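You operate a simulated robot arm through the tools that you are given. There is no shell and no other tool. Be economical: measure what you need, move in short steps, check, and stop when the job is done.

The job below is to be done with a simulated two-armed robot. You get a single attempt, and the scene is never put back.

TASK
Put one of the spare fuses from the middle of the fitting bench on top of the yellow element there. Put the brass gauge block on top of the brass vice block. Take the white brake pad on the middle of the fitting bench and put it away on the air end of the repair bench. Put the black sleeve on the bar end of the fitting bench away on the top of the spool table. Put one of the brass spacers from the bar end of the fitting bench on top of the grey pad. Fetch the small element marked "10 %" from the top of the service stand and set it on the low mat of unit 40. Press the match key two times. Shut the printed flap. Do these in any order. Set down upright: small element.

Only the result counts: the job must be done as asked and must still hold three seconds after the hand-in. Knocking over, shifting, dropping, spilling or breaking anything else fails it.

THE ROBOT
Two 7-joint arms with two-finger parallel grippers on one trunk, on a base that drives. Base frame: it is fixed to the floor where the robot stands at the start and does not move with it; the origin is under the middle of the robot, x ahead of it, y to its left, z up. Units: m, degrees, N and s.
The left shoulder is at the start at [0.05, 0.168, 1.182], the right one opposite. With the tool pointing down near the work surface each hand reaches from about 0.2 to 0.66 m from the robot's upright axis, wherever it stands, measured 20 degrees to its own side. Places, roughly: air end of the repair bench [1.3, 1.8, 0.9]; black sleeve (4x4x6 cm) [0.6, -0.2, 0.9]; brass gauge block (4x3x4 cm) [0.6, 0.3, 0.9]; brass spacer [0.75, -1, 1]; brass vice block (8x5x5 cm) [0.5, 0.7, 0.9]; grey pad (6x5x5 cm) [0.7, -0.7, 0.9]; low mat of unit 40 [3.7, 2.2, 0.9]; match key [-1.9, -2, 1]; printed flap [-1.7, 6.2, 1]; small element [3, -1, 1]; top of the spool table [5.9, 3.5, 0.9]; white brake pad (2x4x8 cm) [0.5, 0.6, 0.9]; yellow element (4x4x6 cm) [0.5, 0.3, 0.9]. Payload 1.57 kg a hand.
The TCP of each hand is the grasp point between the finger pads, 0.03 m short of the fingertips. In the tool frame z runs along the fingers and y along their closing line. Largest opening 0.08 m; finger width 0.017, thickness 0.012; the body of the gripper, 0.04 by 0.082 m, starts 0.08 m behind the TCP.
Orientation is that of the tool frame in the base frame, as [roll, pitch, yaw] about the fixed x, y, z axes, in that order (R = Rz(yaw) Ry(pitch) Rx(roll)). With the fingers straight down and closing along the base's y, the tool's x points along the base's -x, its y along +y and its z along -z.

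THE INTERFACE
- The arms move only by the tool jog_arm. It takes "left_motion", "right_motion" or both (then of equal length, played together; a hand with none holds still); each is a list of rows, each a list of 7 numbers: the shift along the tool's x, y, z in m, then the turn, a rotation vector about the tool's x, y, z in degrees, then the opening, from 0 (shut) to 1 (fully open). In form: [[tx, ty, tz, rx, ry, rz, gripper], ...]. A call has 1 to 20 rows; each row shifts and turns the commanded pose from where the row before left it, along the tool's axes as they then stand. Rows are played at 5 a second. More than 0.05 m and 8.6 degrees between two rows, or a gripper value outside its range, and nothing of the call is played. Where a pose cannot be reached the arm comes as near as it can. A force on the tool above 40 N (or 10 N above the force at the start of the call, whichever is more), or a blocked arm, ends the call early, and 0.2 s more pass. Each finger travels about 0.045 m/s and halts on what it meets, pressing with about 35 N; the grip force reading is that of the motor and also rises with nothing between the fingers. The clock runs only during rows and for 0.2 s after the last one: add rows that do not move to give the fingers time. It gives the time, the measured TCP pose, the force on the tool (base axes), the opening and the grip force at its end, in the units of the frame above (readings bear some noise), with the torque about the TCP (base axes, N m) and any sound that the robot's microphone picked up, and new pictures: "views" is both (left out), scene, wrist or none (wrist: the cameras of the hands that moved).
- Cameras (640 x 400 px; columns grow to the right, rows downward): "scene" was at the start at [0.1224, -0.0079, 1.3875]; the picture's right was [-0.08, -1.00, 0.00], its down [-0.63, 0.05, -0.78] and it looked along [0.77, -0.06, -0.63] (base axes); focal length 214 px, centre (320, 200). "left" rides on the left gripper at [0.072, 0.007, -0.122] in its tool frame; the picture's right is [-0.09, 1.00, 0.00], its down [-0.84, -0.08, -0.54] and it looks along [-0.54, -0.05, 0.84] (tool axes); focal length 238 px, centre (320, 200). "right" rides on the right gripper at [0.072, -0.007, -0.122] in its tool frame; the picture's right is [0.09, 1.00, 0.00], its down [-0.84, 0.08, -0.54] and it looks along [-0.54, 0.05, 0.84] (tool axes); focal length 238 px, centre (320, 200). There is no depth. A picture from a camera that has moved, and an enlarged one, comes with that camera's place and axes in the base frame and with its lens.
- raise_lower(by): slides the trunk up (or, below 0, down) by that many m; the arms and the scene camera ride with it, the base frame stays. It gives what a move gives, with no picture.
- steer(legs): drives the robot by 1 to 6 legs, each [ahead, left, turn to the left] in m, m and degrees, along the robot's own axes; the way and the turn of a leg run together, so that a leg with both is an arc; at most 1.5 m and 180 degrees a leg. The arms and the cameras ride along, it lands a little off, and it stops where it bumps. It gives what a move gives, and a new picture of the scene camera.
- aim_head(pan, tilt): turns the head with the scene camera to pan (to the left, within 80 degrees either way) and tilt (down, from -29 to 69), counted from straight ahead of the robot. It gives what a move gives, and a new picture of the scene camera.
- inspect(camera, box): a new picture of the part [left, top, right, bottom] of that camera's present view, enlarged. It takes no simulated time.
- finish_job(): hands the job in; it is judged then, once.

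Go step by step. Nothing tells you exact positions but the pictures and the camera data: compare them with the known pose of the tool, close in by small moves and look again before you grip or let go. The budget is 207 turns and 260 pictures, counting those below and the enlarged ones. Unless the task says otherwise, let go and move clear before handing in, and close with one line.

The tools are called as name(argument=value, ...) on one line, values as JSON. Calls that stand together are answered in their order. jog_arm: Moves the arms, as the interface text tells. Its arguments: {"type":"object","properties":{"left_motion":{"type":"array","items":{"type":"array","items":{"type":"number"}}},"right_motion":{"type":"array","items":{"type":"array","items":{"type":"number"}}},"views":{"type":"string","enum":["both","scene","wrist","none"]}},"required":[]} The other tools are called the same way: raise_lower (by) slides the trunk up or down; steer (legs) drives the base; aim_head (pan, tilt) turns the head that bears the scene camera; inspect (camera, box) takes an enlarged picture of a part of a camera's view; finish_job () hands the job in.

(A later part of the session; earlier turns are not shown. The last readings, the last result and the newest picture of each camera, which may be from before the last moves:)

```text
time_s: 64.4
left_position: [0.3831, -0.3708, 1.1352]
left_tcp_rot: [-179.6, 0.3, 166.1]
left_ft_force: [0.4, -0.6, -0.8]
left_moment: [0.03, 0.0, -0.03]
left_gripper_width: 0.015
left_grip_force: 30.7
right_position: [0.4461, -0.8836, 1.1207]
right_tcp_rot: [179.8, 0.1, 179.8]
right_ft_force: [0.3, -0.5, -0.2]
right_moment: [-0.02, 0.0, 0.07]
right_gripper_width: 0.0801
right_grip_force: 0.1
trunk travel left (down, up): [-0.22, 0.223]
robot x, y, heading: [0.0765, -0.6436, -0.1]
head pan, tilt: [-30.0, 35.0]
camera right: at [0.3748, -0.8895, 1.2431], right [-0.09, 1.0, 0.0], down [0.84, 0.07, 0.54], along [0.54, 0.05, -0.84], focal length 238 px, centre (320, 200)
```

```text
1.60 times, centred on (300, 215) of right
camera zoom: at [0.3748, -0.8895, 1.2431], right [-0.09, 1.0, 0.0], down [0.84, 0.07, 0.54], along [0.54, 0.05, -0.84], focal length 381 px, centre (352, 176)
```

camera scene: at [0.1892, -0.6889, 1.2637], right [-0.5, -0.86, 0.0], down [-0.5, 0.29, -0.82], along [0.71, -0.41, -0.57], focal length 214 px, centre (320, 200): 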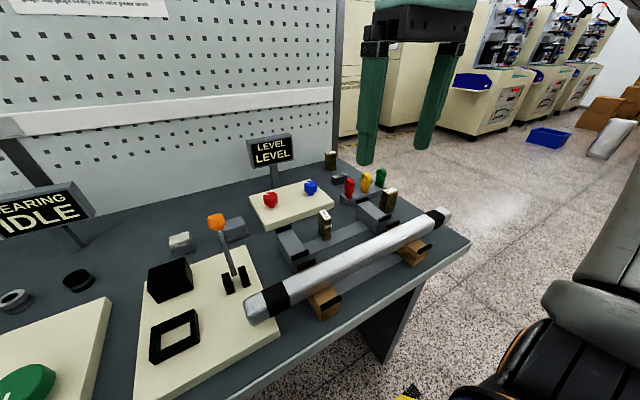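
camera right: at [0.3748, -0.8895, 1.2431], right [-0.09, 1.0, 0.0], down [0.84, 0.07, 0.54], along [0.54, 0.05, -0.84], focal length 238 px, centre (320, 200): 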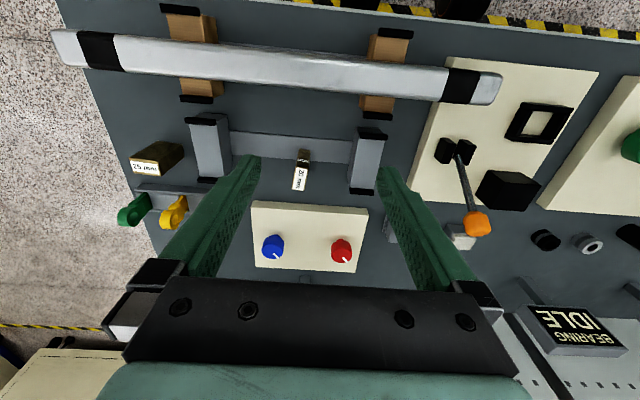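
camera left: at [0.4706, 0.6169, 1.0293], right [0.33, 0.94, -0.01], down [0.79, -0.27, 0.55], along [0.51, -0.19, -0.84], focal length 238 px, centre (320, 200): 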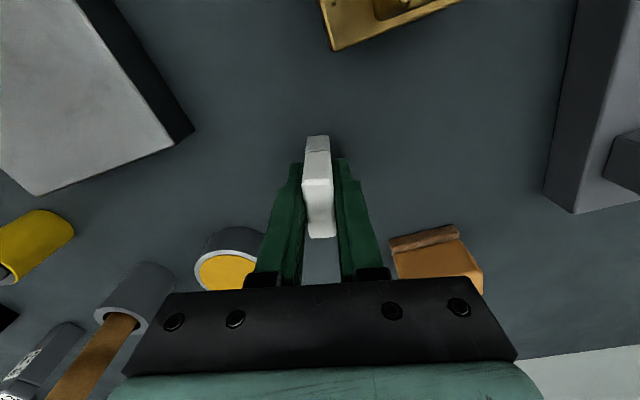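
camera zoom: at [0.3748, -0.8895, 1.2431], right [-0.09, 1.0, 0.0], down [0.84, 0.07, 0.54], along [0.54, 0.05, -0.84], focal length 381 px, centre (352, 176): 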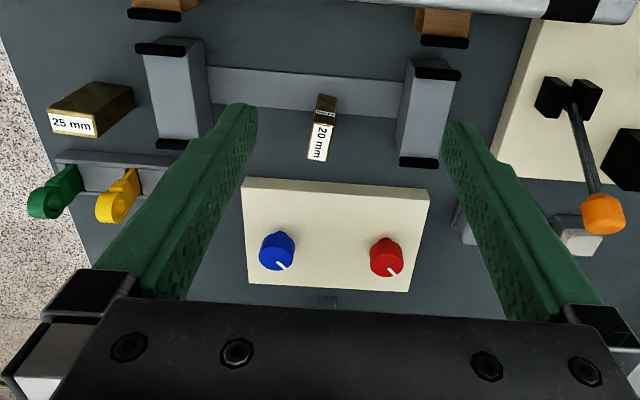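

I'll use the 20 mm spacer at about (0.544, −0.905). Moving above it for a close check.

jog_arm(right_motion=[[-0.033, -0.007, 0.033, 0, 0, 0, 1], [-0.033, -0.007, 0.033, 0, 0, 0, 1], [-0.032, -0.007, 0.034, 0, 0, 0, 1], [0, 0, 0, 0, 0, 0, 1]], views="wrist")

inspect(camera="right", box=[240, 80, 400, 180])

```text
time_s: 65.4
left_position: [0.3847, -0.3698, 1.1341]
left_tcp_rot: [-179.5, 0.3, 166.1]
left_ft_force: [0.2, 0.7, -0.9]
left_moment: [0.01, 0.0, 0.01]
left_gripper_width: 0.0152
left_grip_force: 31.1
right_position: [0.5437, -0.9028, 1.0186]
right_tcp_rot: [180.0, 0.1, 179.8]
right_ft_force: [-1.0, 0.4, 0.0]
right_moment: [-0.02, -0.02, -0.03]
right_gripper_width: 0.0801
right_grip_force: 0.1
trunk travel left (down, up): [-0.22, 0.223]
robot x, y, heading: [0.0764, -0.6431, -0.0]
head pan, tilt: [-30.0, 35.0]
camera right: at [0.474, -0.9085, 1.1419], right [-0.09, 1.0, 0.0], down [0.84, 0.07, 0.54], along [0.54, 0.05, -0.84], focal length 238 px, centre (320, 200)
```

right: 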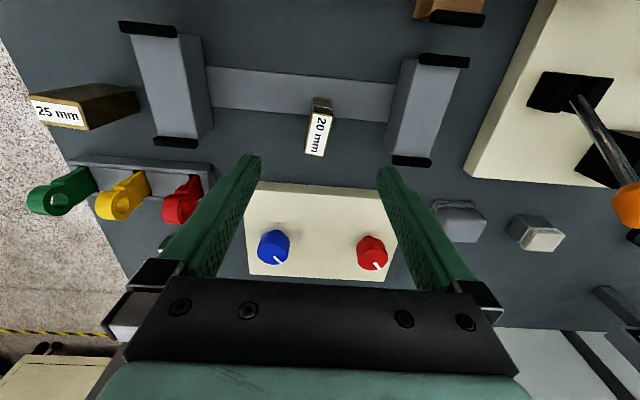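

```text
4.00 times, centred on (320, 130) of right
camera zoom: at [0.474, -0.9085, 1.1419], right [-0.09, 1.0, 0.0], down [0.84, 0.07, 0.54], along [0.54, 0.05, -0.84], focal length 953 px, centre (320, 480)
```

zoom: 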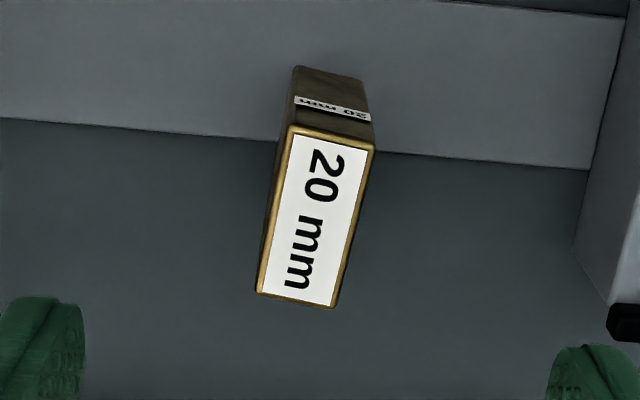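

Spacer turned about −8°, centred at (0.542, −0.903). Rotating, lowering and gripping.

jog_arm(right_motion=[[0.002, 0, 0.01, 0, 0, 4, 1], [0, 0, 0.02, 0, 0, 4, 1], [0, 0, 0.04, 0, 0, 0, 1], [0, 0, 0.038, 0, 0, 0, 1], [0, 0, 0, 0, 0, 0, 1]], views="wrist")

```text
time_s: 66.6
left_position: [0.3846, -0.3698, 1.1347]
left_tcp_rot: [-179.6, 0.3, 166.1]
left_ft_force: [0.0, 0.4, 0.0]
left_moment: [0.01, -0.04, 0.01]
left_gripper_width: 0.0152
left_grip_force: 31.1
right_position: [0.538, -0.904, 0.9114]
right_tcp_rot: [179.8, 0.0, 171.8]
right_ft_force: [-0.1, -0.3, 0.0]
right_moment: [0.0, -0.01, 0.0]
right_gripper_width: 0.0799
right_grip_force: 0.1
trunk travel left (down, up): [-0.22, 0.223]
robot x, y, heading: [0.0767, -0.6434, -0.4]
head pan, tilt: [-30.0, 35.0]
camera right: at [0.468, -0.9004, 1.0346], right [0.05, 1.0, 0.0], down [0.84, -0.04, 0.54], along [0.54, -0.03, -0.84], focal length 238 px, centre (320, 200)
```

right: 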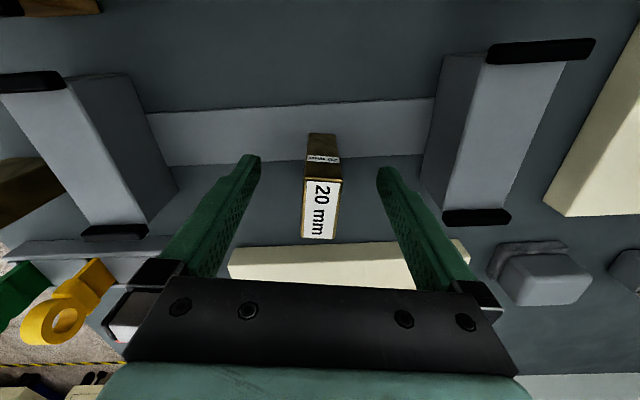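

jog_arm(right_motion=[[-0.005, 0, 0.003, 0, 0, 0, 1], [0, 0, 0, 0, 0, 0, 0.5], [0, 0, 0, 0, 0, 0, 0], [0, 0, 0, 0, 0, 0, 0], [0, 0, 0, 0, 0, 0, 0], [0, 0, 0, 0, 0, 0, 0]], views="none")

jog_arm(right_motion=[[0, 0, -0.03, 0, 0, 0, 0], [0, 0, -0.04, 0, 0, 0, 0], [0, 0, -0.04, 0, 0, 0, 0], [0.04, 0, -0.01, 0, 0, 0, 0], [0.04, 0, -0.01, 0, 0, 0, 0], [0, 0, 0, 0, 0, 0, 0]], views="wrist")

```text
time_s: 68.0
left_position: [0.3836, -0.3695, 1.1339]
left_tcp_rot: [-179.6, 0.3, 166.1]
left_ft_force: [0.2, 1.4, -0.7]
left_moment: [-0.02, 0.01, 0.01]
left_gripper_width: 0.0152
left_grip_force: 30.9
right_position: [0.5446, -0.9042, 0.9097]
right_tcp_rot: [179.9, 0.0, 171.8]
right_ft_force: [-0.2, -0.5, 0.2]
right_moment: [-0.01, 0.0, 0.01]
right_gripper_width: 0.0199
right_grip_force: 25.9
trunk travel left (down, up): [-0.22, 0.223]
robot x, y, heading: [0.075, -0.6422, -0.3]
head pan, tilt: [-30.0, 35.0]
```

```text
time_s: 69.4
left_position: [0.3841, -0.3698, 1.133]
left_tcp_rot: [-179.6, 0.2, 166.1]
left_ft_force: [0.5, 0.3, 0.5]
left_moment: [0.01, 0.02, 0.01]
left_gripper_width: 0.0151
left_grip_force: 30.6
right_position: [0.4654, -0.8948, 1.0385]
right_tcp_rot: [179.9, 0.0, 171.7]
right_ft_force: [-0.9, 0.3, -3.6]
right_moment: [0.01, -0.07, 0.02]
right_gripper_width: 0.0198
right_grip_force: 33.7
trunk travel left (down, up): [-0.22, 0.223]
robot x, y, heading: [0.0762, -0.6421, -0.2]
head pan, tilt: [-30.0, 35.0]
camera right: at [0.3947, -0.8907, 1.1609], right [0.05, 1.0, 0.0], down [0.84, -0.05, 0.54], along [0.54, -0.03, -0.84], focal length 238 px, centre (320, 200)
```

right: 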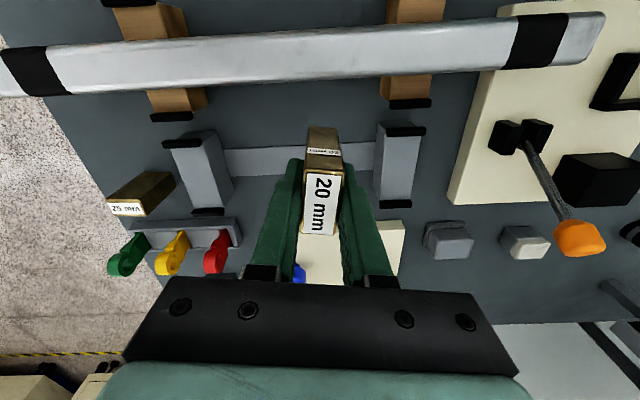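

Spacer held. Raise, then drive left 0.18 and forward 0.06 toward the grey pad.

jog_arm(right_motion=[[0, 0, -0.045, 0, 0, 0, 0], [0, 0, -0.045, 0, 0, 0, 0], [0, 0, 0, 0, 0, 0, 0]], views="none")

steer(legs=[[0, 0.18, 0], [0.06, 0, 0]])

inspect(camera="right", box=[160, 80, 480, 280])

```text
time_s: 70.2
left_position: [0.3837, -0.37, 1.1337]
left_tcp_rot: [-179.5, 0.3, 166.1]
left_ft_force: [-0.4, -0.1, -0.7]
left_moment: [0.02, -0.01, -0.05]
left_gripper_width: 0.0149
left_grip_force: 30.8
right_position: [0.4688, -0.8949, 1.129]
right_tcp_rot: [179.8, 0.1, 171.8]
right_ft_force: [0.0, 0.8, -2.6]
right_moment: [0.0, 0.03, 0.0]
right_gripper_width: 0.0195
right_grip_force: 33.6
trunk travel left (down, up): [-0.22, 0.223]
robot x, y, heading: [0.0756, -0.6453, -0.3]
head pan, tilt: [-30.0, 35.0]
```

```text
time_s: 72.3
left_position: [0.4447, -0.1887, 1.1334]
left_tcp_rot: [-179.6, 0.2, 166.2]
left_ft_force: [-0.4, 0.0, 0.2]
left_moment: [0.02, 0.0, -0.03]
left_gripper_width: 0.0153
left_grip_force: 31.3
right_position: [0.5292, -0.7129, 1.1283]
right_tcp_rot: [179.9, -0.1, 171.9]
right_ft_force: [-0.4, -0.1, -3.2]
right_moment: [0.02, 0.01, 0.0]
right_gripper_width: 0.0199
right_grip_force: 33.6
trunk travel left (down, up): [-0.22, 0.223]
robot x, y, heading: [0.136, -0.4602, 0.0]
head pan, tilt: [-30.0, 35.0]
camera scene: at [0.2503, -0.5076, 1.2636], right [-0.5, -0.86, 0.0], down [-0.5, 0.29, -0.82], along [0.71, -0.41, -0.57], focal length 214 px, centre (320, 200)
```

scene: 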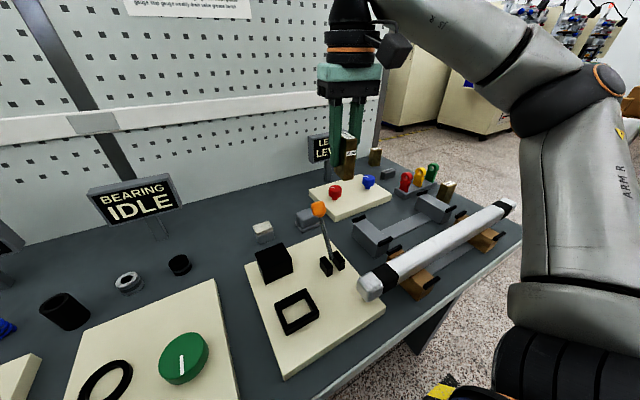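

```text
2.00 times, centred on (320, 180) of right
camera zoom: at [0.4583, -0.7096, 1.2506], right [0.05, 1.0, 0.0], down [0.84, -0.04, 0.54], along [0.54, -0.03, -0.84], focal length 477 px, centre (320, 240)
```

zoom: 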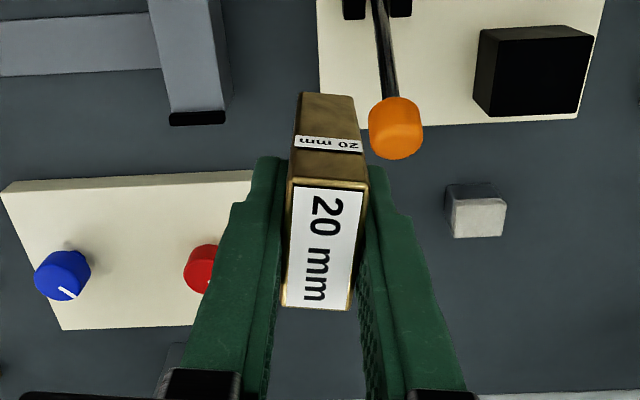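

inspect(camera="scene", box=[230, 170, 390, 270])

```text
4.00 times, centred on (310, 220) of scene
camera zoom: at [0.2503, -0.5076, 1.2636], right [-0.5, -0.86, 0.0], down [-0.5, 0.29, -0.82], along [0.71, -0.41, -0.57], focal length 858 px, centre (360, 120)
```

zoom: 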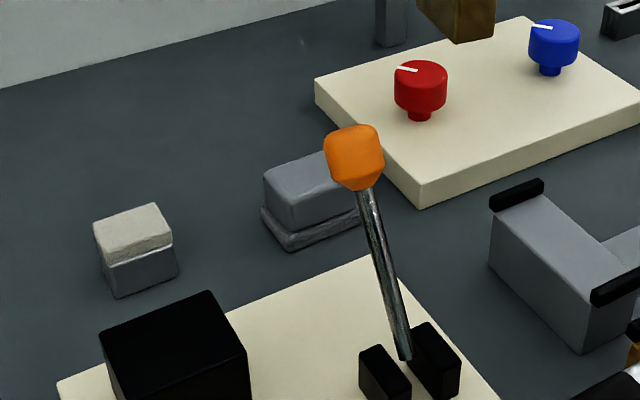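

The pad is hidden; I'll shift the hand sideways to see it clear of the fingers.

jog_arm(right_motion=[[0, -0.045, 0, 0, 0, 0, 0], [0, -0.045, 0, 0, 0, 0, 0], [0, 0, 0, 0, 0, 0, 0]], views="none")

inspect(camera="right", box=[340, 120, 500, 220])

```text
time_s: 73.1
left_position: [0.4448, -0.189, 1.1343]
left_tcp_rot: [-179.6, 0.3, 166.1]
left_ft_force: [0.3, 0.0, -0.2]
left_moment: [-0.01, -0.01, 0.05]
left_gripper_width: 0.0151
left_grip_force: 31.2
right_position: [0.5171, -0.8022, 1.1302]
right_tcp_rot: [179.9, 0.0, 171.8]
right_ft_force: [0.1, 0.1, -3.1]
right_moment: [0.0, -0.04, -0.01]
right_gripper_width: 0.0196
right_grip_force: 33.8
trunk travel left (down, up): [-0.22, 0.223]
robot x, y, heading: [0.1401, -0.4632, -0.0]
head pan, tilt: [-30.0, 35.0]
```

```text
4.00 times, centred on (420, 170) of right
camera zoom: at [0.4457, -0.7989, 1.2528], right [0.05, 1.0, 0.0], down [0.84, -0.04, 0.54], along [0.54, -0.03, -0.84], focal length 953 px, centre (-80, 320)
```

zoom: 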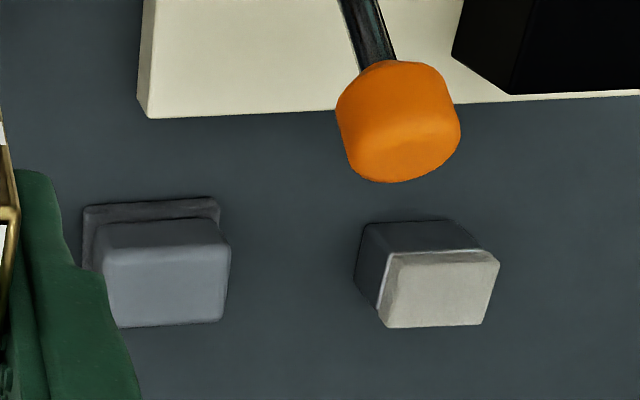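

Grey pad top centre ≈ (0.657, −0.705, 0.90); the lever ball is at about (0.55, −0.67, 1.0), which I keep clear of. Moving over the pad.

jog_arm(right_motion=[[0, 0, 0.035, 0, 0, 0, 0], [0, 0, 0.035, 0, 0, 0, 0], [-0.031, 0.029, 0, 0, 0, 0, 0], [-0.031, 0.029, 0, 0, 0, 0, 0], [-0.031, 0.029, 0, 0, 0, 0, 0], [-0.031, 0.0285, 0, 0, 0, 0, 0], [0, 0, 0, 0, 0, -4, 0], [0, 0, 0, 0, 0, -4, 0], [0, 0, 0, 0, 0, 0, 0]], views="wrist")

inspect(camera="scene", box=[230, 140, 390, 240])

```text
time_s: 75.1
left_position: [0.4444, -0.1888, 1.1344]
left_tcp_rot: [-179.7, 0.3, 166.1]
left_ft_force: [1.3, -0.8, -0.5]
left_moment: [0.0, -0.01, 0.02]
left_gripper_width: 0.0151
left_grip_force: 30.5
right_position: [0.6545, -0.7052, 1.0583]
right_tcp_rot: [179.9, 0.1, 179.8]
right_ft_force: [0.0, -0.9, -3.1]
right_moment: [-0.01, -0.01, 0.01]
right_gripper_width: 0.0194
right_grip_force: 34.1
trunk travel left (down, up): [-0.22, 0.223]
robot x, y, heading: [0.1357, -0.4638, 0.1]
head pan, tilt: [-30.0, 35.0]
camera right: at [0.5843, -0.7117, 1.1814], right [-0.09, 1.0, 0.0], down [0.84, 0.07, 0.54], along [0.54, 0.05, -0.84], focal length 238 px, centre (320, 200)
```

right: 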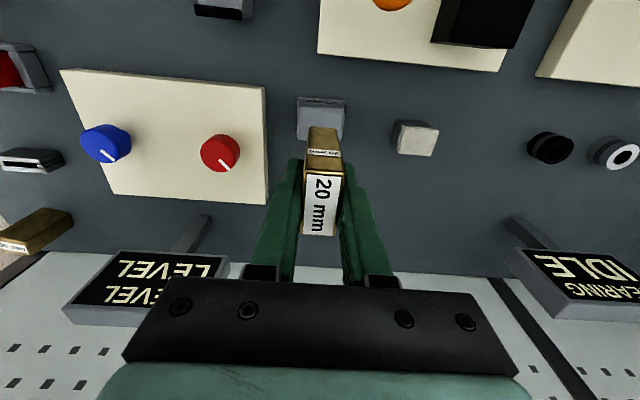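

```text
4.00 times, centred on (310, 190) of scene
camera zoom: at [0.2497, -0.5075, 1.2637], right [-0.5, -0.86, 0.0], down [-0.5, 0.29, -0.82], along [0.71, -0.41, -0.57], focal length 858 px, centre (360, 240)
```

zoom: 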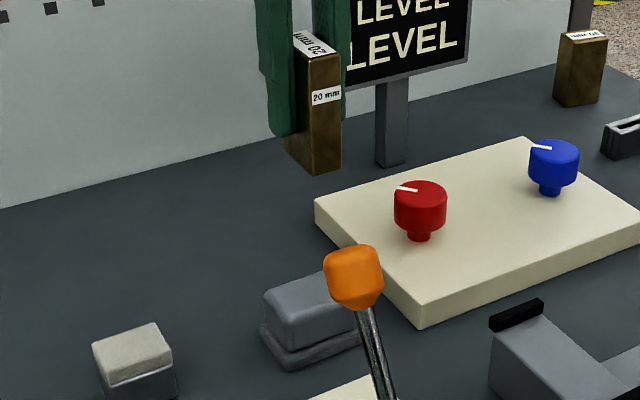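

Over the pad. Small correction and lower close to contact.

jog_arm(right_motion=[[-0.004, 0.002, 0.03, 0, 0, 0, 0], [0, 0, 0.03, 0, 0, 0, 0], [0, 0, 0.025, 0, 0, 0, 0], [0, 0, 0.008, 0, 0, 0, 0], [0, 0, 0, 0, 0, 0, 0]], views="wrist")

inspect(camera="scene", box=[230, 150, 390, 250])

```text
time_s: 76.3
left_position: [0.4437, -0.1897, 1.1334]
left_tcp_rot: [-179.6, 0.2, 166.1]
left_ft_force: [0.5, -0.2, -0.2]
left_moment: [-0.02, 0.01, 0.0]
left_gripper_width: 0.0151
left_grip_force: 31.0
right_position: [0.658, -0.7029, 0.9656]
right_tcp_rot: [180.0, -0.1, 179.7]
right_ft_force: [0.0, 0.5, -2.6]
right_moment: [0.0, 0.01, 0.01]
right_gripper_width: 0.0195
right_grip_force: 34.1
trunk travel left (down, up): [-0.22, 0.223]
robot x, y, heading: [0.1354, -0.4626, -0.1]
head pan, tilt: [-30.0, 35.0]
camera right: at [0.588, -0.7094, 1.0885], right [-0.09, 1.0, 0.0], down [0.84, 0.07, 0.54], along [0.54, 0.05, -0.84], focal length 238 px, centre (320, 200)
```

right: 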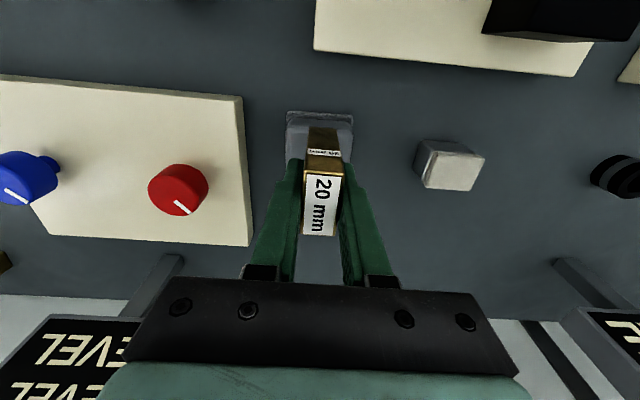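

```text
4.00 times, centred on (310, 200) of scene
camera zoom: at [0.2496, -0.5075, 1.2637], right [-0.5, -0.86, 0.0], down [-0.5, 0.29, -0.82], along [0.71, -0.41, -0.57], focal length 858 px, centre (360, 200)
```

zoom: 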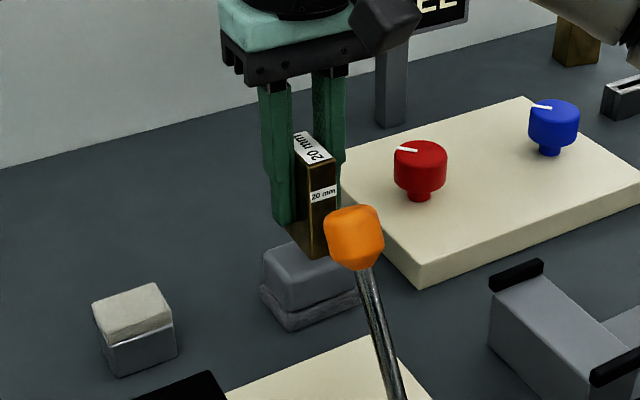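

Still ~1 cm above. Shifting 3 mm forward and lowering in small steps.

jog_arm(right_motion=[[-0.003, 0, 0.004, 0, 0, 0, 0], [0, 0, 0.004, 0, 0, 0, 0], [0, 0, 0.003, 0, 0, 0, 0], [0, 0, 0, 0, 0, 0, 0]], views="none")

jog_arm(right_motion=[[0, 0, 0.002, 0, 0, 0, 0], [0, 0, 0.002, 0, 0, 0, 0], [0, 0, 0, 0, 0, 0, 0]], views="none")

inspect(camera="scene", box=[270, 170, 350, 220])

```text
time_s: 77.3
left_position: [0.4444, -0.1896, 1.1333]
left_tcp_rot: [-179.6, 0.3, 166.2]
left_ft_force: [0.8, 0.1, -0.5]
left_moment: [0.02, 0.0, 0.03]
left_gripper_width: 0.015
left_grip_force: 31.0
right_position: [0.6637, -0.7034, 0.9549]
right_tcp_rot: [179.8, 0.0, 179.8]
right_ft_force: [-0.1, 0.3, -1.6]
right_moment: [0.0, 0.02, -0.03]
right_gripper_width: 0.0199
right_grip_force: 33.5
trunk travel left (down, up): [-0.22, 0.223]
robot x, y, heading: [0.1369, -0.4602, -0.1]
head pan, tilt: [-30.0, 35.0]
```

```text
time_s: 78.1
left_position: [0.4435, -0.1902, 1.1337]
left_tcp_rot: [-179.7, 0.3, 166.1]
left_ft_force: [-0.1, 0.4, -0.8]
left_moment: [0.02, 0.02, -0.01]
left_gripper_width: 0.0151
left_grip_force: 31.3
right_position: [0.6615, -0.7028, 0.953]
right_tcp_rot: [179.8, 0.2, 179.6]
right_ft_force: [3.4, -2.8, 13.7]
right_moment: [-0.19, -0.04, 0.04]
right_gripper_width: 0.02
right_grip_force: 33.4
trunk travel left (down, up): [-0.22, 0.223]
robot x, y, heading: [0.1338, -0.4595, 0.3]
head pan, tilt: [-30.0, 35.0]
```

```text
8.00 times, centred on (310, 195) of scene
camera zoom: at [0.2487, -0.5073, 1.2641], right [-0.5, -0.86, 0.0], down [-0.5, 0.29, -0.82], along [0.71, -0.41, -0.57], focal length 1716 px, centre (400, 240)
```

zoom: 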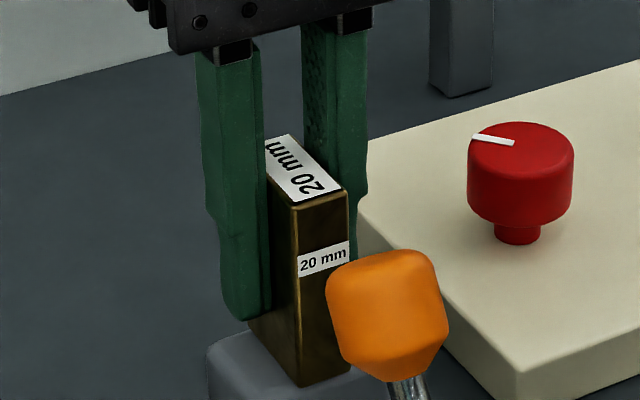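

Contact (14 N). Releasing and rising.

jog_arm(right_motion=[[0, 0, -0.001, 0, 0, 0, 0.3], [0, 0, 0, 0, 0, 0, 0.5], [0, 0, 0, 0, 0, 0, 0.7], [0, 0, 0, 0, 0, 0, 0.7], [0, 0, -0.03, 0, 0, 0, 0.7], [0, 0, -0.04, 0, 0, 0, 0.7], [0, 0, -0.04, 0, 0, 0, 1], [0, 0, 0, 0, 0, 0, 1]], views="wrist")

inspect(camera="scene", box=[230, 150, 390, 250])

```text
time_s: 79.9
left_position: [0.4443, -0.1881, 1.1339]
left_tcp_rot: [-179.6, 0.4, 166.1]
left_ft_force: [-0.6, 0.1, -0.1]
left_moment: [0.03, -0.05, 0.0]
left_gripper_width: 0.0152
left_grip_force: 30.9
right_position: [0.6639, -0.7034, 1.0621]
right_tcp_rot: [179.8, 0.0, 179.7]
right_ft_force: [-0.7, 0.2, 1.0]
right_moment: [-0.01, 0.0, 0.02]
right_gripper_width: 0.0799
right_grip_force: 0.0
trunk travel left (down, up): [-0.22, 0.223]
robot x, y, heading: [0.1308, -0.4602, 0.0]
head pan, tilt: [-30.0, 35.0]
camera right: at [0.5929, -0.7089, 1.1855], right [-0.09, 1.0, 0.0], down [0.84, 0.07, 0.54], along [0.54, 0.05, -0.84], focal length 238 px, centre (320, 200)
```

right: 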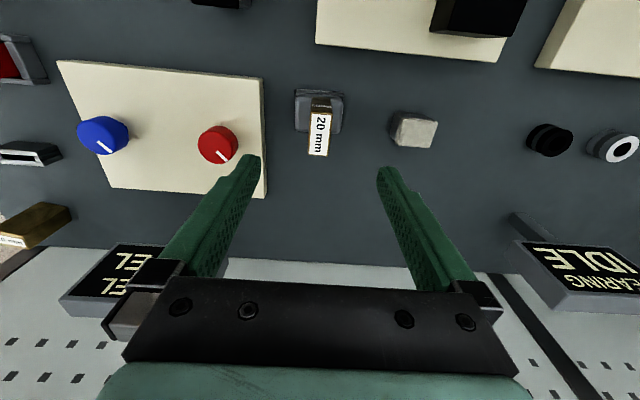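

```text
4.00 times, centred on (310, 200) of scene
camera zoom: at [0.2495, -0.5076, 1.2637], right [-0.5, -0.86, 0.0], down [-0.5, 0.29, -0.82], along [0.71, -0.41, -0.57], focal length 858 px, centre (360, 200)
```

zoom: 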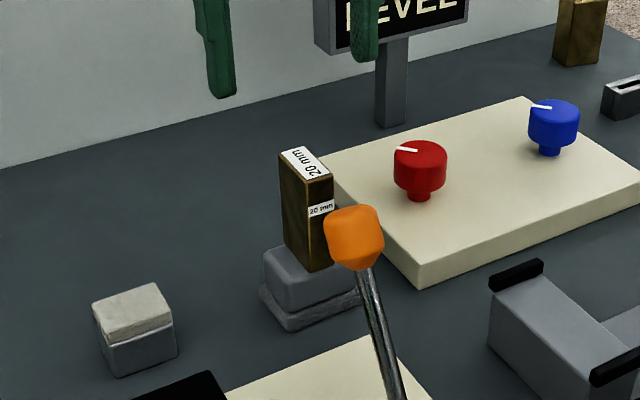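

Spacer stands on the grey pad. Next the black sleeve near (0.63, −0.22): retract, raise, and drive left.

jog_arm(right_motion=[[0, 0, -0.03, 0, 0, 0, 1], [0.045, 0, -0.02, 0, 0, 0, 1], [0.045, 0, -0.02, 0, 0, 0, 1], [0.045, 0, -0.02, 0, 0, 0, 1], [0, 0, 0, 0, 0, 0, 1]], views="none")

steer(legs=[[0, 0.48, 0]])

inspect(camera="right", box=[160, 60, 480, 260])

```text
time_s: 81.1
left_position: [0.4451, -0.1892, 1.1333]
left_tcp_rot: [-179.6, 0.4, 166.1]
left_ft_force: [0.3, 0.6, 0.2]
left_moment: [-0.01, 0.02, 0.0]
left_gripper_width: 0.0152
left_grip_force: 30.6
right_position: [0.5271, -0.7034, 1.1486]
right_tcp_rot: [180.0, -0.1, 179.8]
right_ft_force: [0.6, -0.8, -0.7]
right_moment: [0.01, 0.03, 0.01]
right_gripper_width: 0.08
right_grip_force: 0.1
trunk travel left (down, up): [-0.22, 0.223]
robot x, y, heading: [0.1366, -0.4631, -0.0]
head pan, tilt: [-30.0, 35.0]
```

```text
time_s: 84.0
left_position: [0.45, 0.2969, 1.1339]
left_tcp_rot: [-179.5, 0.4, 165.6]
left_ft_force: [-0.5, -0.3, -1.0]
left_moment: [-0.03, 0.02, 0.03]
left_gripper_width: 0.0151
left_grip_force: 30.7
right_position: [0.5303, -0.2169, 1.1496]
right_tcp_rot: [179.8, 0.0, 179.3]
right_ft_force: [0.0, -0.4, -0.5]
right_moment: [-0.03, 0.0, -0.01]
right_gripper_width: 0.0799
right_grip_force: 0.0
trunk travel left (down, up): [-0.22, 0.223]
robot x, y, heading: [0.1406, 0.0222, -0.5]
head pan, tilt: [-30.0, 35.0]
camera scene: at [0.2522, -0.0199, 1.2638], right [-0.51, -0.86, 0.0], down [-0.49, 0.29, -0.82], along [0.71, -0.42, -0.57], focal length 214 px, centre (320, 200)
```

scene: 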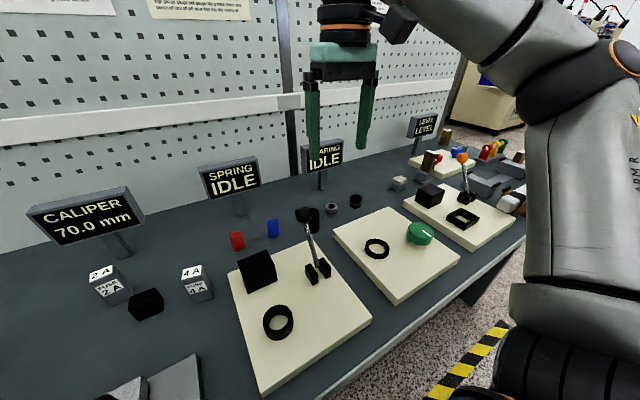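

```text
2.00 times, centred on (320, 160) of right
camera zoom: at [0.4587, -0.2233, 1.2724], right [-0.08, 1.0, 0.0], down [0.84, 0.07, 0.54], along [0.54, 0.04, -0.84], focal length 477 px, centre (320, 280)
```

zoom: 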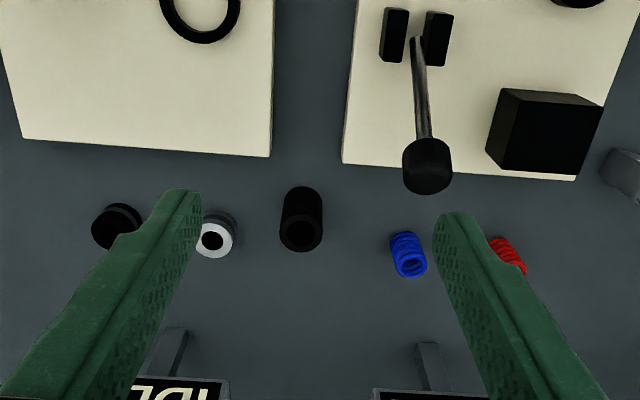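

Sleeve centre ≈ (0.640, −0.226). A lever ball is at (0.55, −0.155, 1.0), so I'll yaw the hand +20° to keep the camera body away, and use a partial opening.

jog_arm(right_motion=[[-0.02, -0.003, 0.035, 0, 0, 0, 0.7], [-0.03, -0.003, 0.03, 0, 0, 0, 0.7], [-0.03, -0.003, 0, 0, 0, 0, 0.7], [-0.03, 0, 0, 0, 0, 0, 0.7], [0, 0, 0, 0, 0, -7, 0.7], [0, 0, 0, 0, 0, -7, 0.7], [0, 0, 0, 0, 0, -7, 0.7], [0, 0, 0, 0, 0, 0, 0.7]], views="wrist")

inspect(camera="right", box=[220, 60, 420, 185])

```text
time_s: 85.8
left_position: [0.4496, 0.2971, 1.1347]
left_tcp_rot: [-179.6, 0.2, 165.5]
left_ft_force: [0.6, 0.5, 0.1]
left_moment: [0.01, 0.02, -0.02]
left_gripper_width: 0.0151
left_grip_force: 31.0
right_position: [0.6394, -0.2285, 1.083]
right_tcp_rot: [179.9, 0.2, -159.6]
right_ft_force: [1.0, -1.1, -0.4]
right_moment: [0.03, -0.03, -0.01]
right_gripper_width: 0.056
right_grip_force: 0.0
trunk travel left (down, up): [-0.22, 0.223]
robot x, y, heading: [0.1401, 0.025, -0.4]
head pan, tilt: [-30.0, 35.0]
camera right: at [0.5757, -0.2591, 1.2068], right [-0.43, 0.9, 0.0], down [0.76, 0.36, 0.54], along [0.49, 0.24, -0.84], focal length 238 px, centre (320, 200)
```

right: 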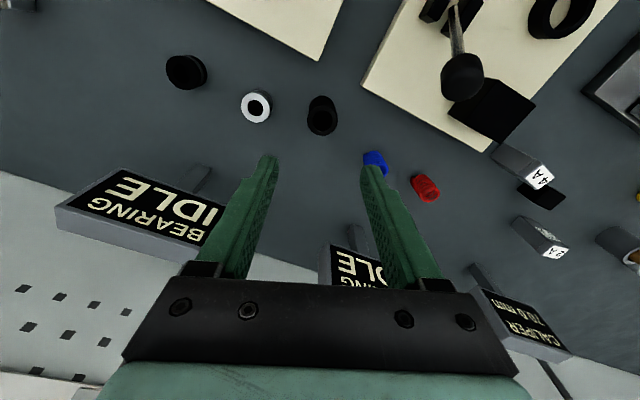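

```text
3.20 times, centred on (320, 122) of right
camera zoom: at [0.5757, -0.2591, 1.2068], right [-0.43, 0.9, 0.0], down [0.76, 0.36, 0.54], along [0.49, 0.24, -0.84], focal length 763 px, centre (320, 448)
```

zoom: 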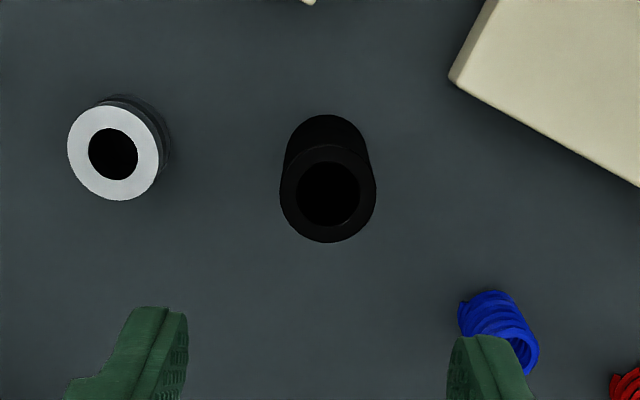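

Sleeve top centre (0.641, −0.223). Correct and lower in two stages.

jog_arm(right_motion=[[-0.004, 0.005, 0.03, 0, 0, 0, 0.7], [0, 0, 0.04, 0, 0, 0, 0.7], [0, 0, 0.04, 0, 0, 0, 0.7], [0, 0, 0.02, 0, 0, 0, 0.7], [0, 0, 0, 0, 0, 0, 0.7]], views="both")

```text
time_s: 87.0
left_position: [0.45, 0.2965, 1.1336]
left_tcp_rot: [-179.6, 0.3, 165.6]
left_ft_force: [0.3, 0.7, -0.8]
left_moment: [0.01, 0.01, 0.01]
left_gripper_width: 0.0152
left_grip_force: 31.3
right_position: [0.6401, -0.2193, 0.9553]
right_tcp_rot: [179.8, 0.0, -159.7]
right_ft_force: [0.3, 0.1, -0.3]
right_moment: [-0.02, -0.01, 0.03]
right_gripper_width: 0.0561
right_grip_force: 0.0
trunk travel left (down, up): [-0.22, 0.223]
robot x, y, heading: [0.1395, 0.0245, -0.8]
head pan, tilt: [-30.0, 35.0]
camera scene: at [0.2522, -0.0202, 1.2638], right [-0.51, -0.86, 0.0], down [-0.49, 0.29, -0.82], along [0.71, -0.42, -0.57], focal length 214 px, centre (320, 200)
camera right: at [0.5755, -0.2512, 1.078], right [-0.43, 0.9, 0.0], down [0.76, 0.36, 0.54], along [0.49, 0.24, -0.84], focal length 238 px, centre (320, 200)
```

scene: 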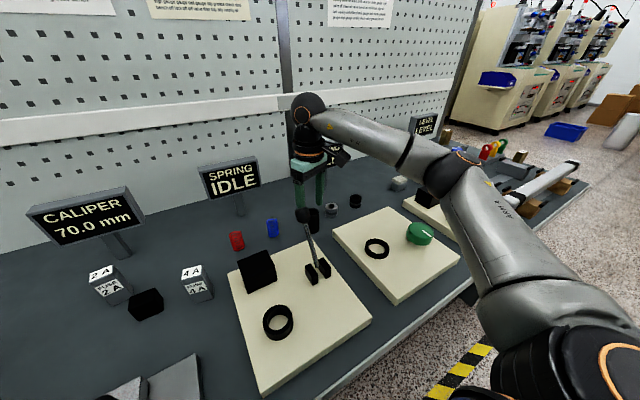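
right: 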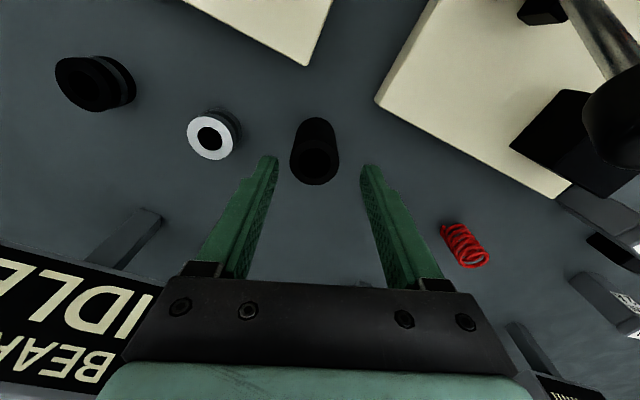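

jog_arm(right_motion=[[0.001, -0.003, 0.025, 0, 0, 0, 0.7], [0, 0, 0.025, 0, 0, 0, 0.7], [0, 0, 0, 0, 0, 0, 0.7], [0, 0, 0, 0, 0, 0, 0.2], [0, 0, 0, 0, 0, 0, 0.2], [0, 0, 0, 0, 0, 0, 0], [0, 0, 0, 0, 0, 0, 0], [0, 0, 0, 0, 0, 0, 0]], views="wrist")

```text
time_s: 88.8
left_position: [0.4499, 0.2957, 1.1344]
left_tcp_rot: [-179.6, 0.3, 165.6]
left_ft_force: [-0.8, 0.6, -0.7]
left_moment: [0.03, -0.02, 0.0]
left_gripper_width: 0.015
left_grip_force: 31.3
right_position: [0.6412, -0.222, 0.906]
right_tcp_rot: [179.8, 0.1, -159.7]
right_ft_force: [0.3, -0.4, 0.5]
right_moment: [0.01, 0.02, -0.02]
right_gripper_width: 0.0347
right_grip_force: 34.7
trunk travel left (down, up): [-0.22, 0.223]
robot x, y, heading: [0.1392, 0.0235, -0.6]
head pan, tilt: [-30.0, 35.0]
camera right: at [0.5763, -0.255, 1.0283], right [-0.43, 0.9, 0.0], down [0.76, 0.36, 0.54], along [0.49, 0.24, -0.84], focal length 238 px, centre (320, 200)
```

right: 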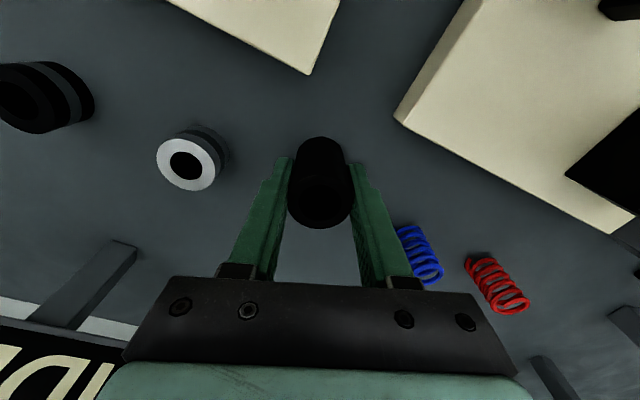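

Sleeve gripped. Lifting straight up, then retracting.

jog_arm(right_motion=[[0, 0, -0.03, 0, 0, 0, 0], [0, 0, -0.045, 0, 0, 0, 0], [0, 0, -0.045, 0, 0, 0, 0], [0, 0, -0.045, 0, 0, 0, 0], [0.04, -0.015, -0.02, 0, 0, 7, 0], [0.045, -0.01, -0.01, 0, 0, 7, 0], [0.045, 0, 0, 0, 0, 6, 0], [0.045, 0, 0, 0, 0, 0, 0], [0, 0, 0, 0, 0, 0, 0]], views="wrist")

aim_head(pan=35, tilt=40)

inspect(camera="scene", box=[240, 130, 400, 230])

```text
time_s: 90.8
left_position: [0.4499, 0.2962, 1.1331]
left_tcp_rot: [-179.7, 0.3, 165.6]
left_ft_force: [0.3, 0.8, -0.2]
left_moment: [-0.04, 0.0, -0.02]
left_gripper_width: 0.0151
left_grip_force: 31.2
right_position: [0.4792, -0.2769, 1.1]
right_tcp_rot: [179.8, 0.0, -179.9]
right_ft_force: [0.5, -0.2, -0.1]
right_moment: [-0.01, 0.01, -0.03]
right_gripper_width: 0.0348
right_grip_force: 34.8
trunk travel left (down, up): [-0.22, 0.223]
robot x, y, heading: [0.1418, 0.0235, -0.4]
head pan, tilt: [-30.0, 35.0]
camera right: at [0.4084, -0.2837, 1.2229], right [-0.1, 1.0, 0.0], down [0.84, 0.08, 0.54], along [0.54, 0.05, -0.84], focal length 238 px, centre (320, 200)
```

right: 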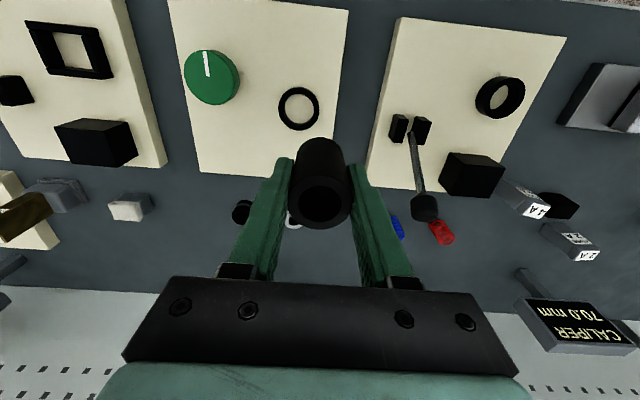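

```text
time_s: 92.1
left_position: [0.4507, 0.2973, 1.1343]
left_tcp_rot: [-179.6, 0.3, 165.6]
left_ft_force: [-0.2, -0.2, -0.4]
left_moment: [0.0, 0.01, -0.03]
left_gripper_width: 0.015
left_grip_force: 31.3
right_position: [0.4795, -0.2765, 1.1003]
right_tcp_rot: [179.9, 0.0, -179.7]
right_ft_force: [0.4, 0.7, -0.6]
right_moment: [-0.03, -0.03, 0.03]
right_gripper_width: 0.0348
right_grip_force: 35.3
trunk travel left (down, up): [-0.22, 0.223]
robot x, y, heading: [0.1367, 0.0251, -0.7]
head pan, tilt: [35.0, 40.0]
camera scene: at [0.2466, 0.0726, 1.2562], right [0.56, -0.83, 0.0], down [-0.53, -0.36, -0.77], along [0.63, 0.43, -0.64], focal length 214 px, centre (320, 200)
```

scene: 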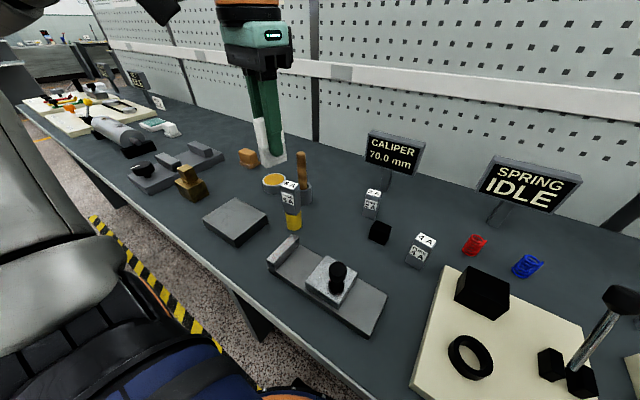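

```text
4.00 times, centred on (320, 180) of scene
camera zoom: at [0.2466, 0.0726, 1.2562], right [0.56, -0.83, 0.0], down [-0.53, -0.36, -0.77], along [0.63, 0.43, -0.64], focal length 858 px, centre (320, 280)
```

zoom: 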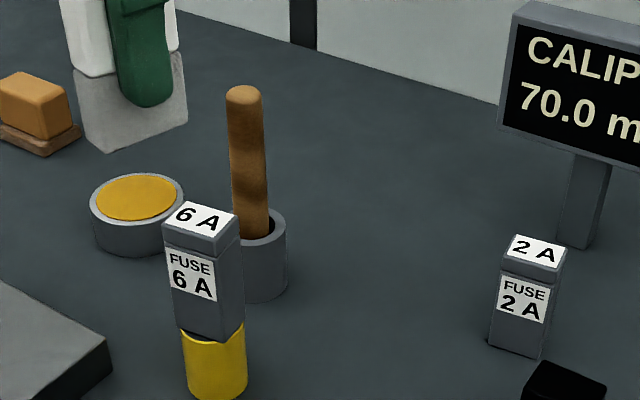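

Fuse stands fine. Now backing away from the bench and driving left along the aisle toward the repair bench.

aim_head(pan=60, tilt=15)

steer(legs=[[-0.35, 0, 0], [0, 1.2, 0]])

```text
time_s: 93.0
left_position: [0.4493, 0.2972, 1.1343]
left_tcp_rot: [-179.6, 0.3, 165.6]
left_ft_force: [-0.6, 0.3, -0.9]
left_moment: [0.0, 0.01, -0.01]
left_gripper_width: 0.015
left_grip_force: 30.7
right_position: [0.4802, -0.2772, 1.1009]
right_tcp_rot: [179.9, 0.0, -179.7]
right_ft_force: [-0.2, -0.7, -0.1]
right_moment: [-0.02, 0.01, -0.02]
right_gripper_width: 0.0346
right_grip_force: 35.0
trunk travel left (down, up): [-0.22, 0.223]
robot x, y, heading: [0.1391, 0.0256, -0.6]
head pan, tilt: [60.0, 15.0]
camera scene: at [0.224, 0.105, 1.2957], right [0.86, -0.51, 0.0], down [-0.13, -0.22, -0.97], along [0.49, 0.83, -0.26], focal length 214 px, centre (320, 200)
```

scene: 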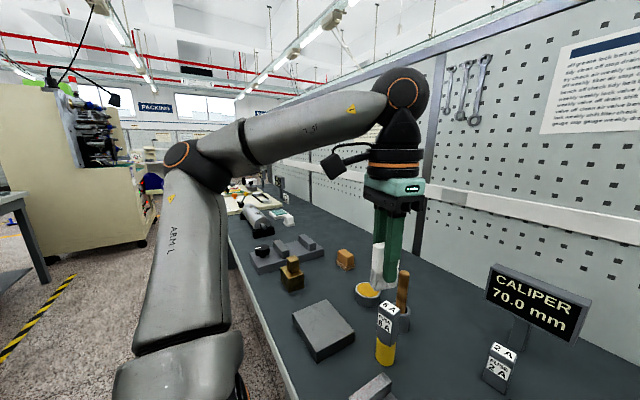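

```text
time_s: 100.8
left_position: [0.0914, 1.4556, 1.1341]
left_tcp_rot: [-179.6, 0.3, 166.0]
left_ft_force: [0.4, -0.3, -0.2]
left_moment: [0.01, 0.0, 0.01]
left_gripper_width: 0.0153
left_grip_force: 31.5
right_position: [0.1241, 0.8828, 1.1006]
right_tcp_rot: [180.0, 0.0, -179.3]
right_ft_force: [-0.8, -0.3, -0.1]
right_moment: [-0.01, 0.03, 0.0]
right_gripper_width: 0.0344
right_grip_force: 34.4
trunk travel left (down, up): [-0.22, 0.223]
robot x, y, heading: [-0.2174, 1.18, -0.3]
head pan, tilt: [60.0, 15.0]
camera scene: at [-0.1328, 1.2626, 1.2958], right [0.86, -0.5, 0.0], down [-0.13, -0.22, -0.97], along [0.49, 0.83, -0.26], focal length 214 px, centre (320, 200)
```

scene: 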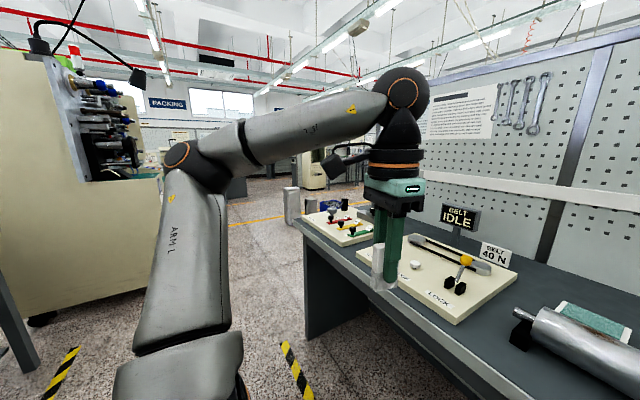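

The bench ends ahead-left. Driving further left past its end and looking ahead.

aim_head(pan=0, tilt=20)

steer(legs=[[-0.05, 0.95, 0]])

```text
time_s: 102.1
left_position: [0.0926, 1.4556, 1.1346]
left_tcp_rot: [-179.5, 0.3, 166.0]
left_ft_force: [-0.3, -0.4, -1.4]
left_moment: [-0.03, -0.01, -0.04]
left_gripper_width: 0.015
left_grip_force: 30.5
right_position: [0.1238, 0.882, 1.0997]
right_tcp_rot: [179.9, -0.1, -179.4]
right_ft_force: [0.1, 0.0, -1.3]
right_moment: [-0.02, 0.02, -0.01]
right_gripper_width: 0.0348
right_grip_force: 34.4
trunk travel left (down, up): [-0.22, 0.223]
robot x, y, heading: [-0.2162, 1.1816, -0.1]
head pan, tilt: [0.0, 20.0]
camera scene: at [-0.0868, 1.1814, 1.2876], right [0.0, -1.0, 0.0], down [-0.34, 0.0, -0.94], along [0.94, 0.0, -0.34], focal length 214 px, centre (320, 200)
```

scene: 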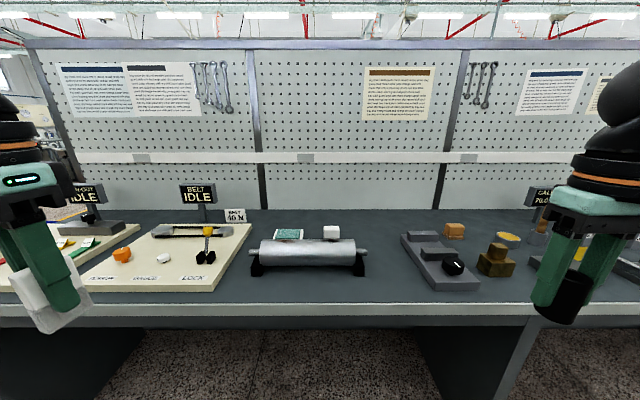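

```text
time_s: 107.1
left_position: [0.058, 2.4142, 1.1351]
left_tcp_rot: [-179.6, 0.3, 165.0]
left_ft_force: [-0.4, -0.6, -0.3]
left_moment: [-0.03, 0.0, -0.02]
left_gripper_width: 0.015
left_grip_force: 31.0
right_position: [0.082, 1.8402, 1.1006]
right_tcp_rot: [179.9, 0.0, 179.7]
right_ft_force: [0.2, 0.4, -0.3]
right_moment: [-0.01, 0.01, 0.01]
right_gripper_width: 0.0346
right_grip_force: 35.1
trunk travel left (down, up): [-0.22, 0.223]
robot x, y, heading: [-0.2518, 2.1433, -1.3]
head pan, tilt: [0.0, 20.0]
camera scene: at [-0.1248, 2.1424, 1.2876], right [-0.02, -1.0, 0.0], down [-0.34, 0.01, -0.94], along [0.94, -0.02, -0.34], focal length 214 px, centre (320, 200)
```

scene: 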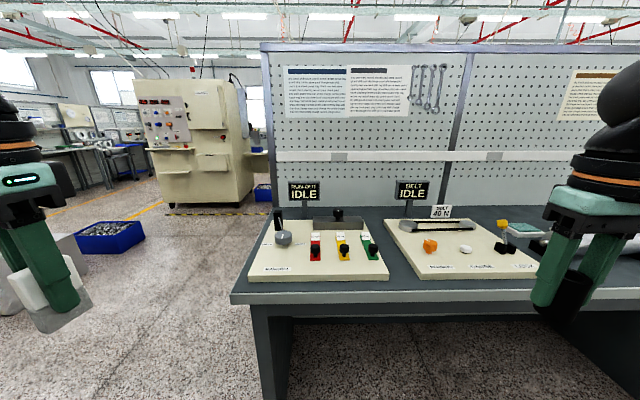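

The repair bench must be behind this pegboard. I'll drive around the bench end.

steer(legs=[[0, 0.7, 0], [1.3, 0, 0]])

aim_head(pan=-65, tilt=20)

```text
time_s: 115.1
left_position: [1.0204, 3.0662, 1.1334]
left_tcp_rot: [-179.5, 0.4, 163.3]
left_ft_force: [0.3, -0.3, -0.2]
left_moment: [0.0, 0.02, 0.0]
left_gripper_width: 0.015
left_grip_force: 30.9
right_position: [1.0224, 2.4938, 1.1058]
right_tcp_rot: [-179.8, 1.1, 179.0]
right_ft_force: [-0.2, 0.1, -1.5]
right_moment: [0.04, 0.02, -0.01]
right_gripper_width: 0.0349
right_grip_force: 35.0
trunk travel left (down, up): [-0.22, 0.223]
robot x, y, heading: [0.7045, 2.8033, -3.1]
head pan, tilt: [0.0, 20.0]
stopped in leg 2: the robot was blocked; the commanded pose is now the measured one
camera scene: at [0.8286, 2.7999, 1.2883], right [-0.05, -1.0, 0.0], down [-0.34, 0.01, -0.94], along [0.94, -0.05, -0.34], focal length 214 px, centre (320, 200)
```

scene: 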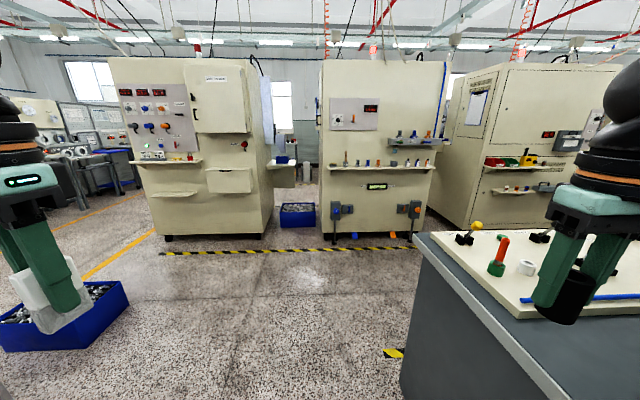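

```text
time_s: 116.5
left_position: [1.0198, 3.0662, 1.134]
left_tcp_rot: [-179.5, 0.4, 163.3]
left_ft_force: [-0.5, 0.8, -0.1]
left_moment: [-0.02, 0.01, 0.02]
left_gripper_width: 0.0148
left_grip_force: 30.9
right_position: [1.0234, 2.4937, 1.104]
right_tcp_rot: [-179.7, 0.8, 178.7]
right_ft_force: [-0.2, 0.1, 0.2]
right_moment: [0.03, 0.03, -0.02]
right_gripper_width: 0.0347
right_grip_force: 35.5
trunk travel left (down, up): [-0.22, 0.223]
robot x, y, heading: [0.7026, 2.8024, -2.7]
head pan, tilt: [-65.0, 20.0]
camera scene: at [0.7699, 2.7191, 1.2883], right [-0.93, -0.38, 0.0], down [-0.13, 0.31, -0.94], along [0.36, -0.87, -0.34], focal length 214 px, centre (320, 200)
```

scene: 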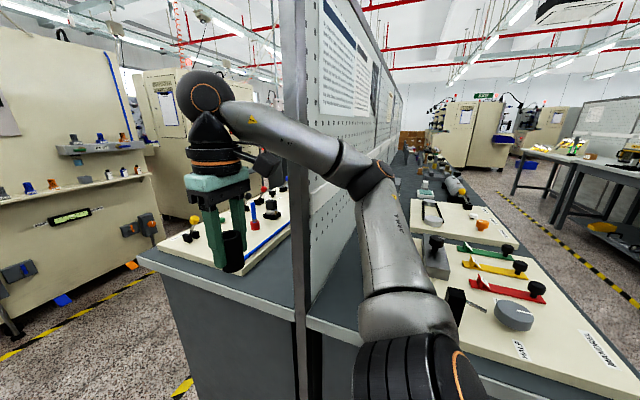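

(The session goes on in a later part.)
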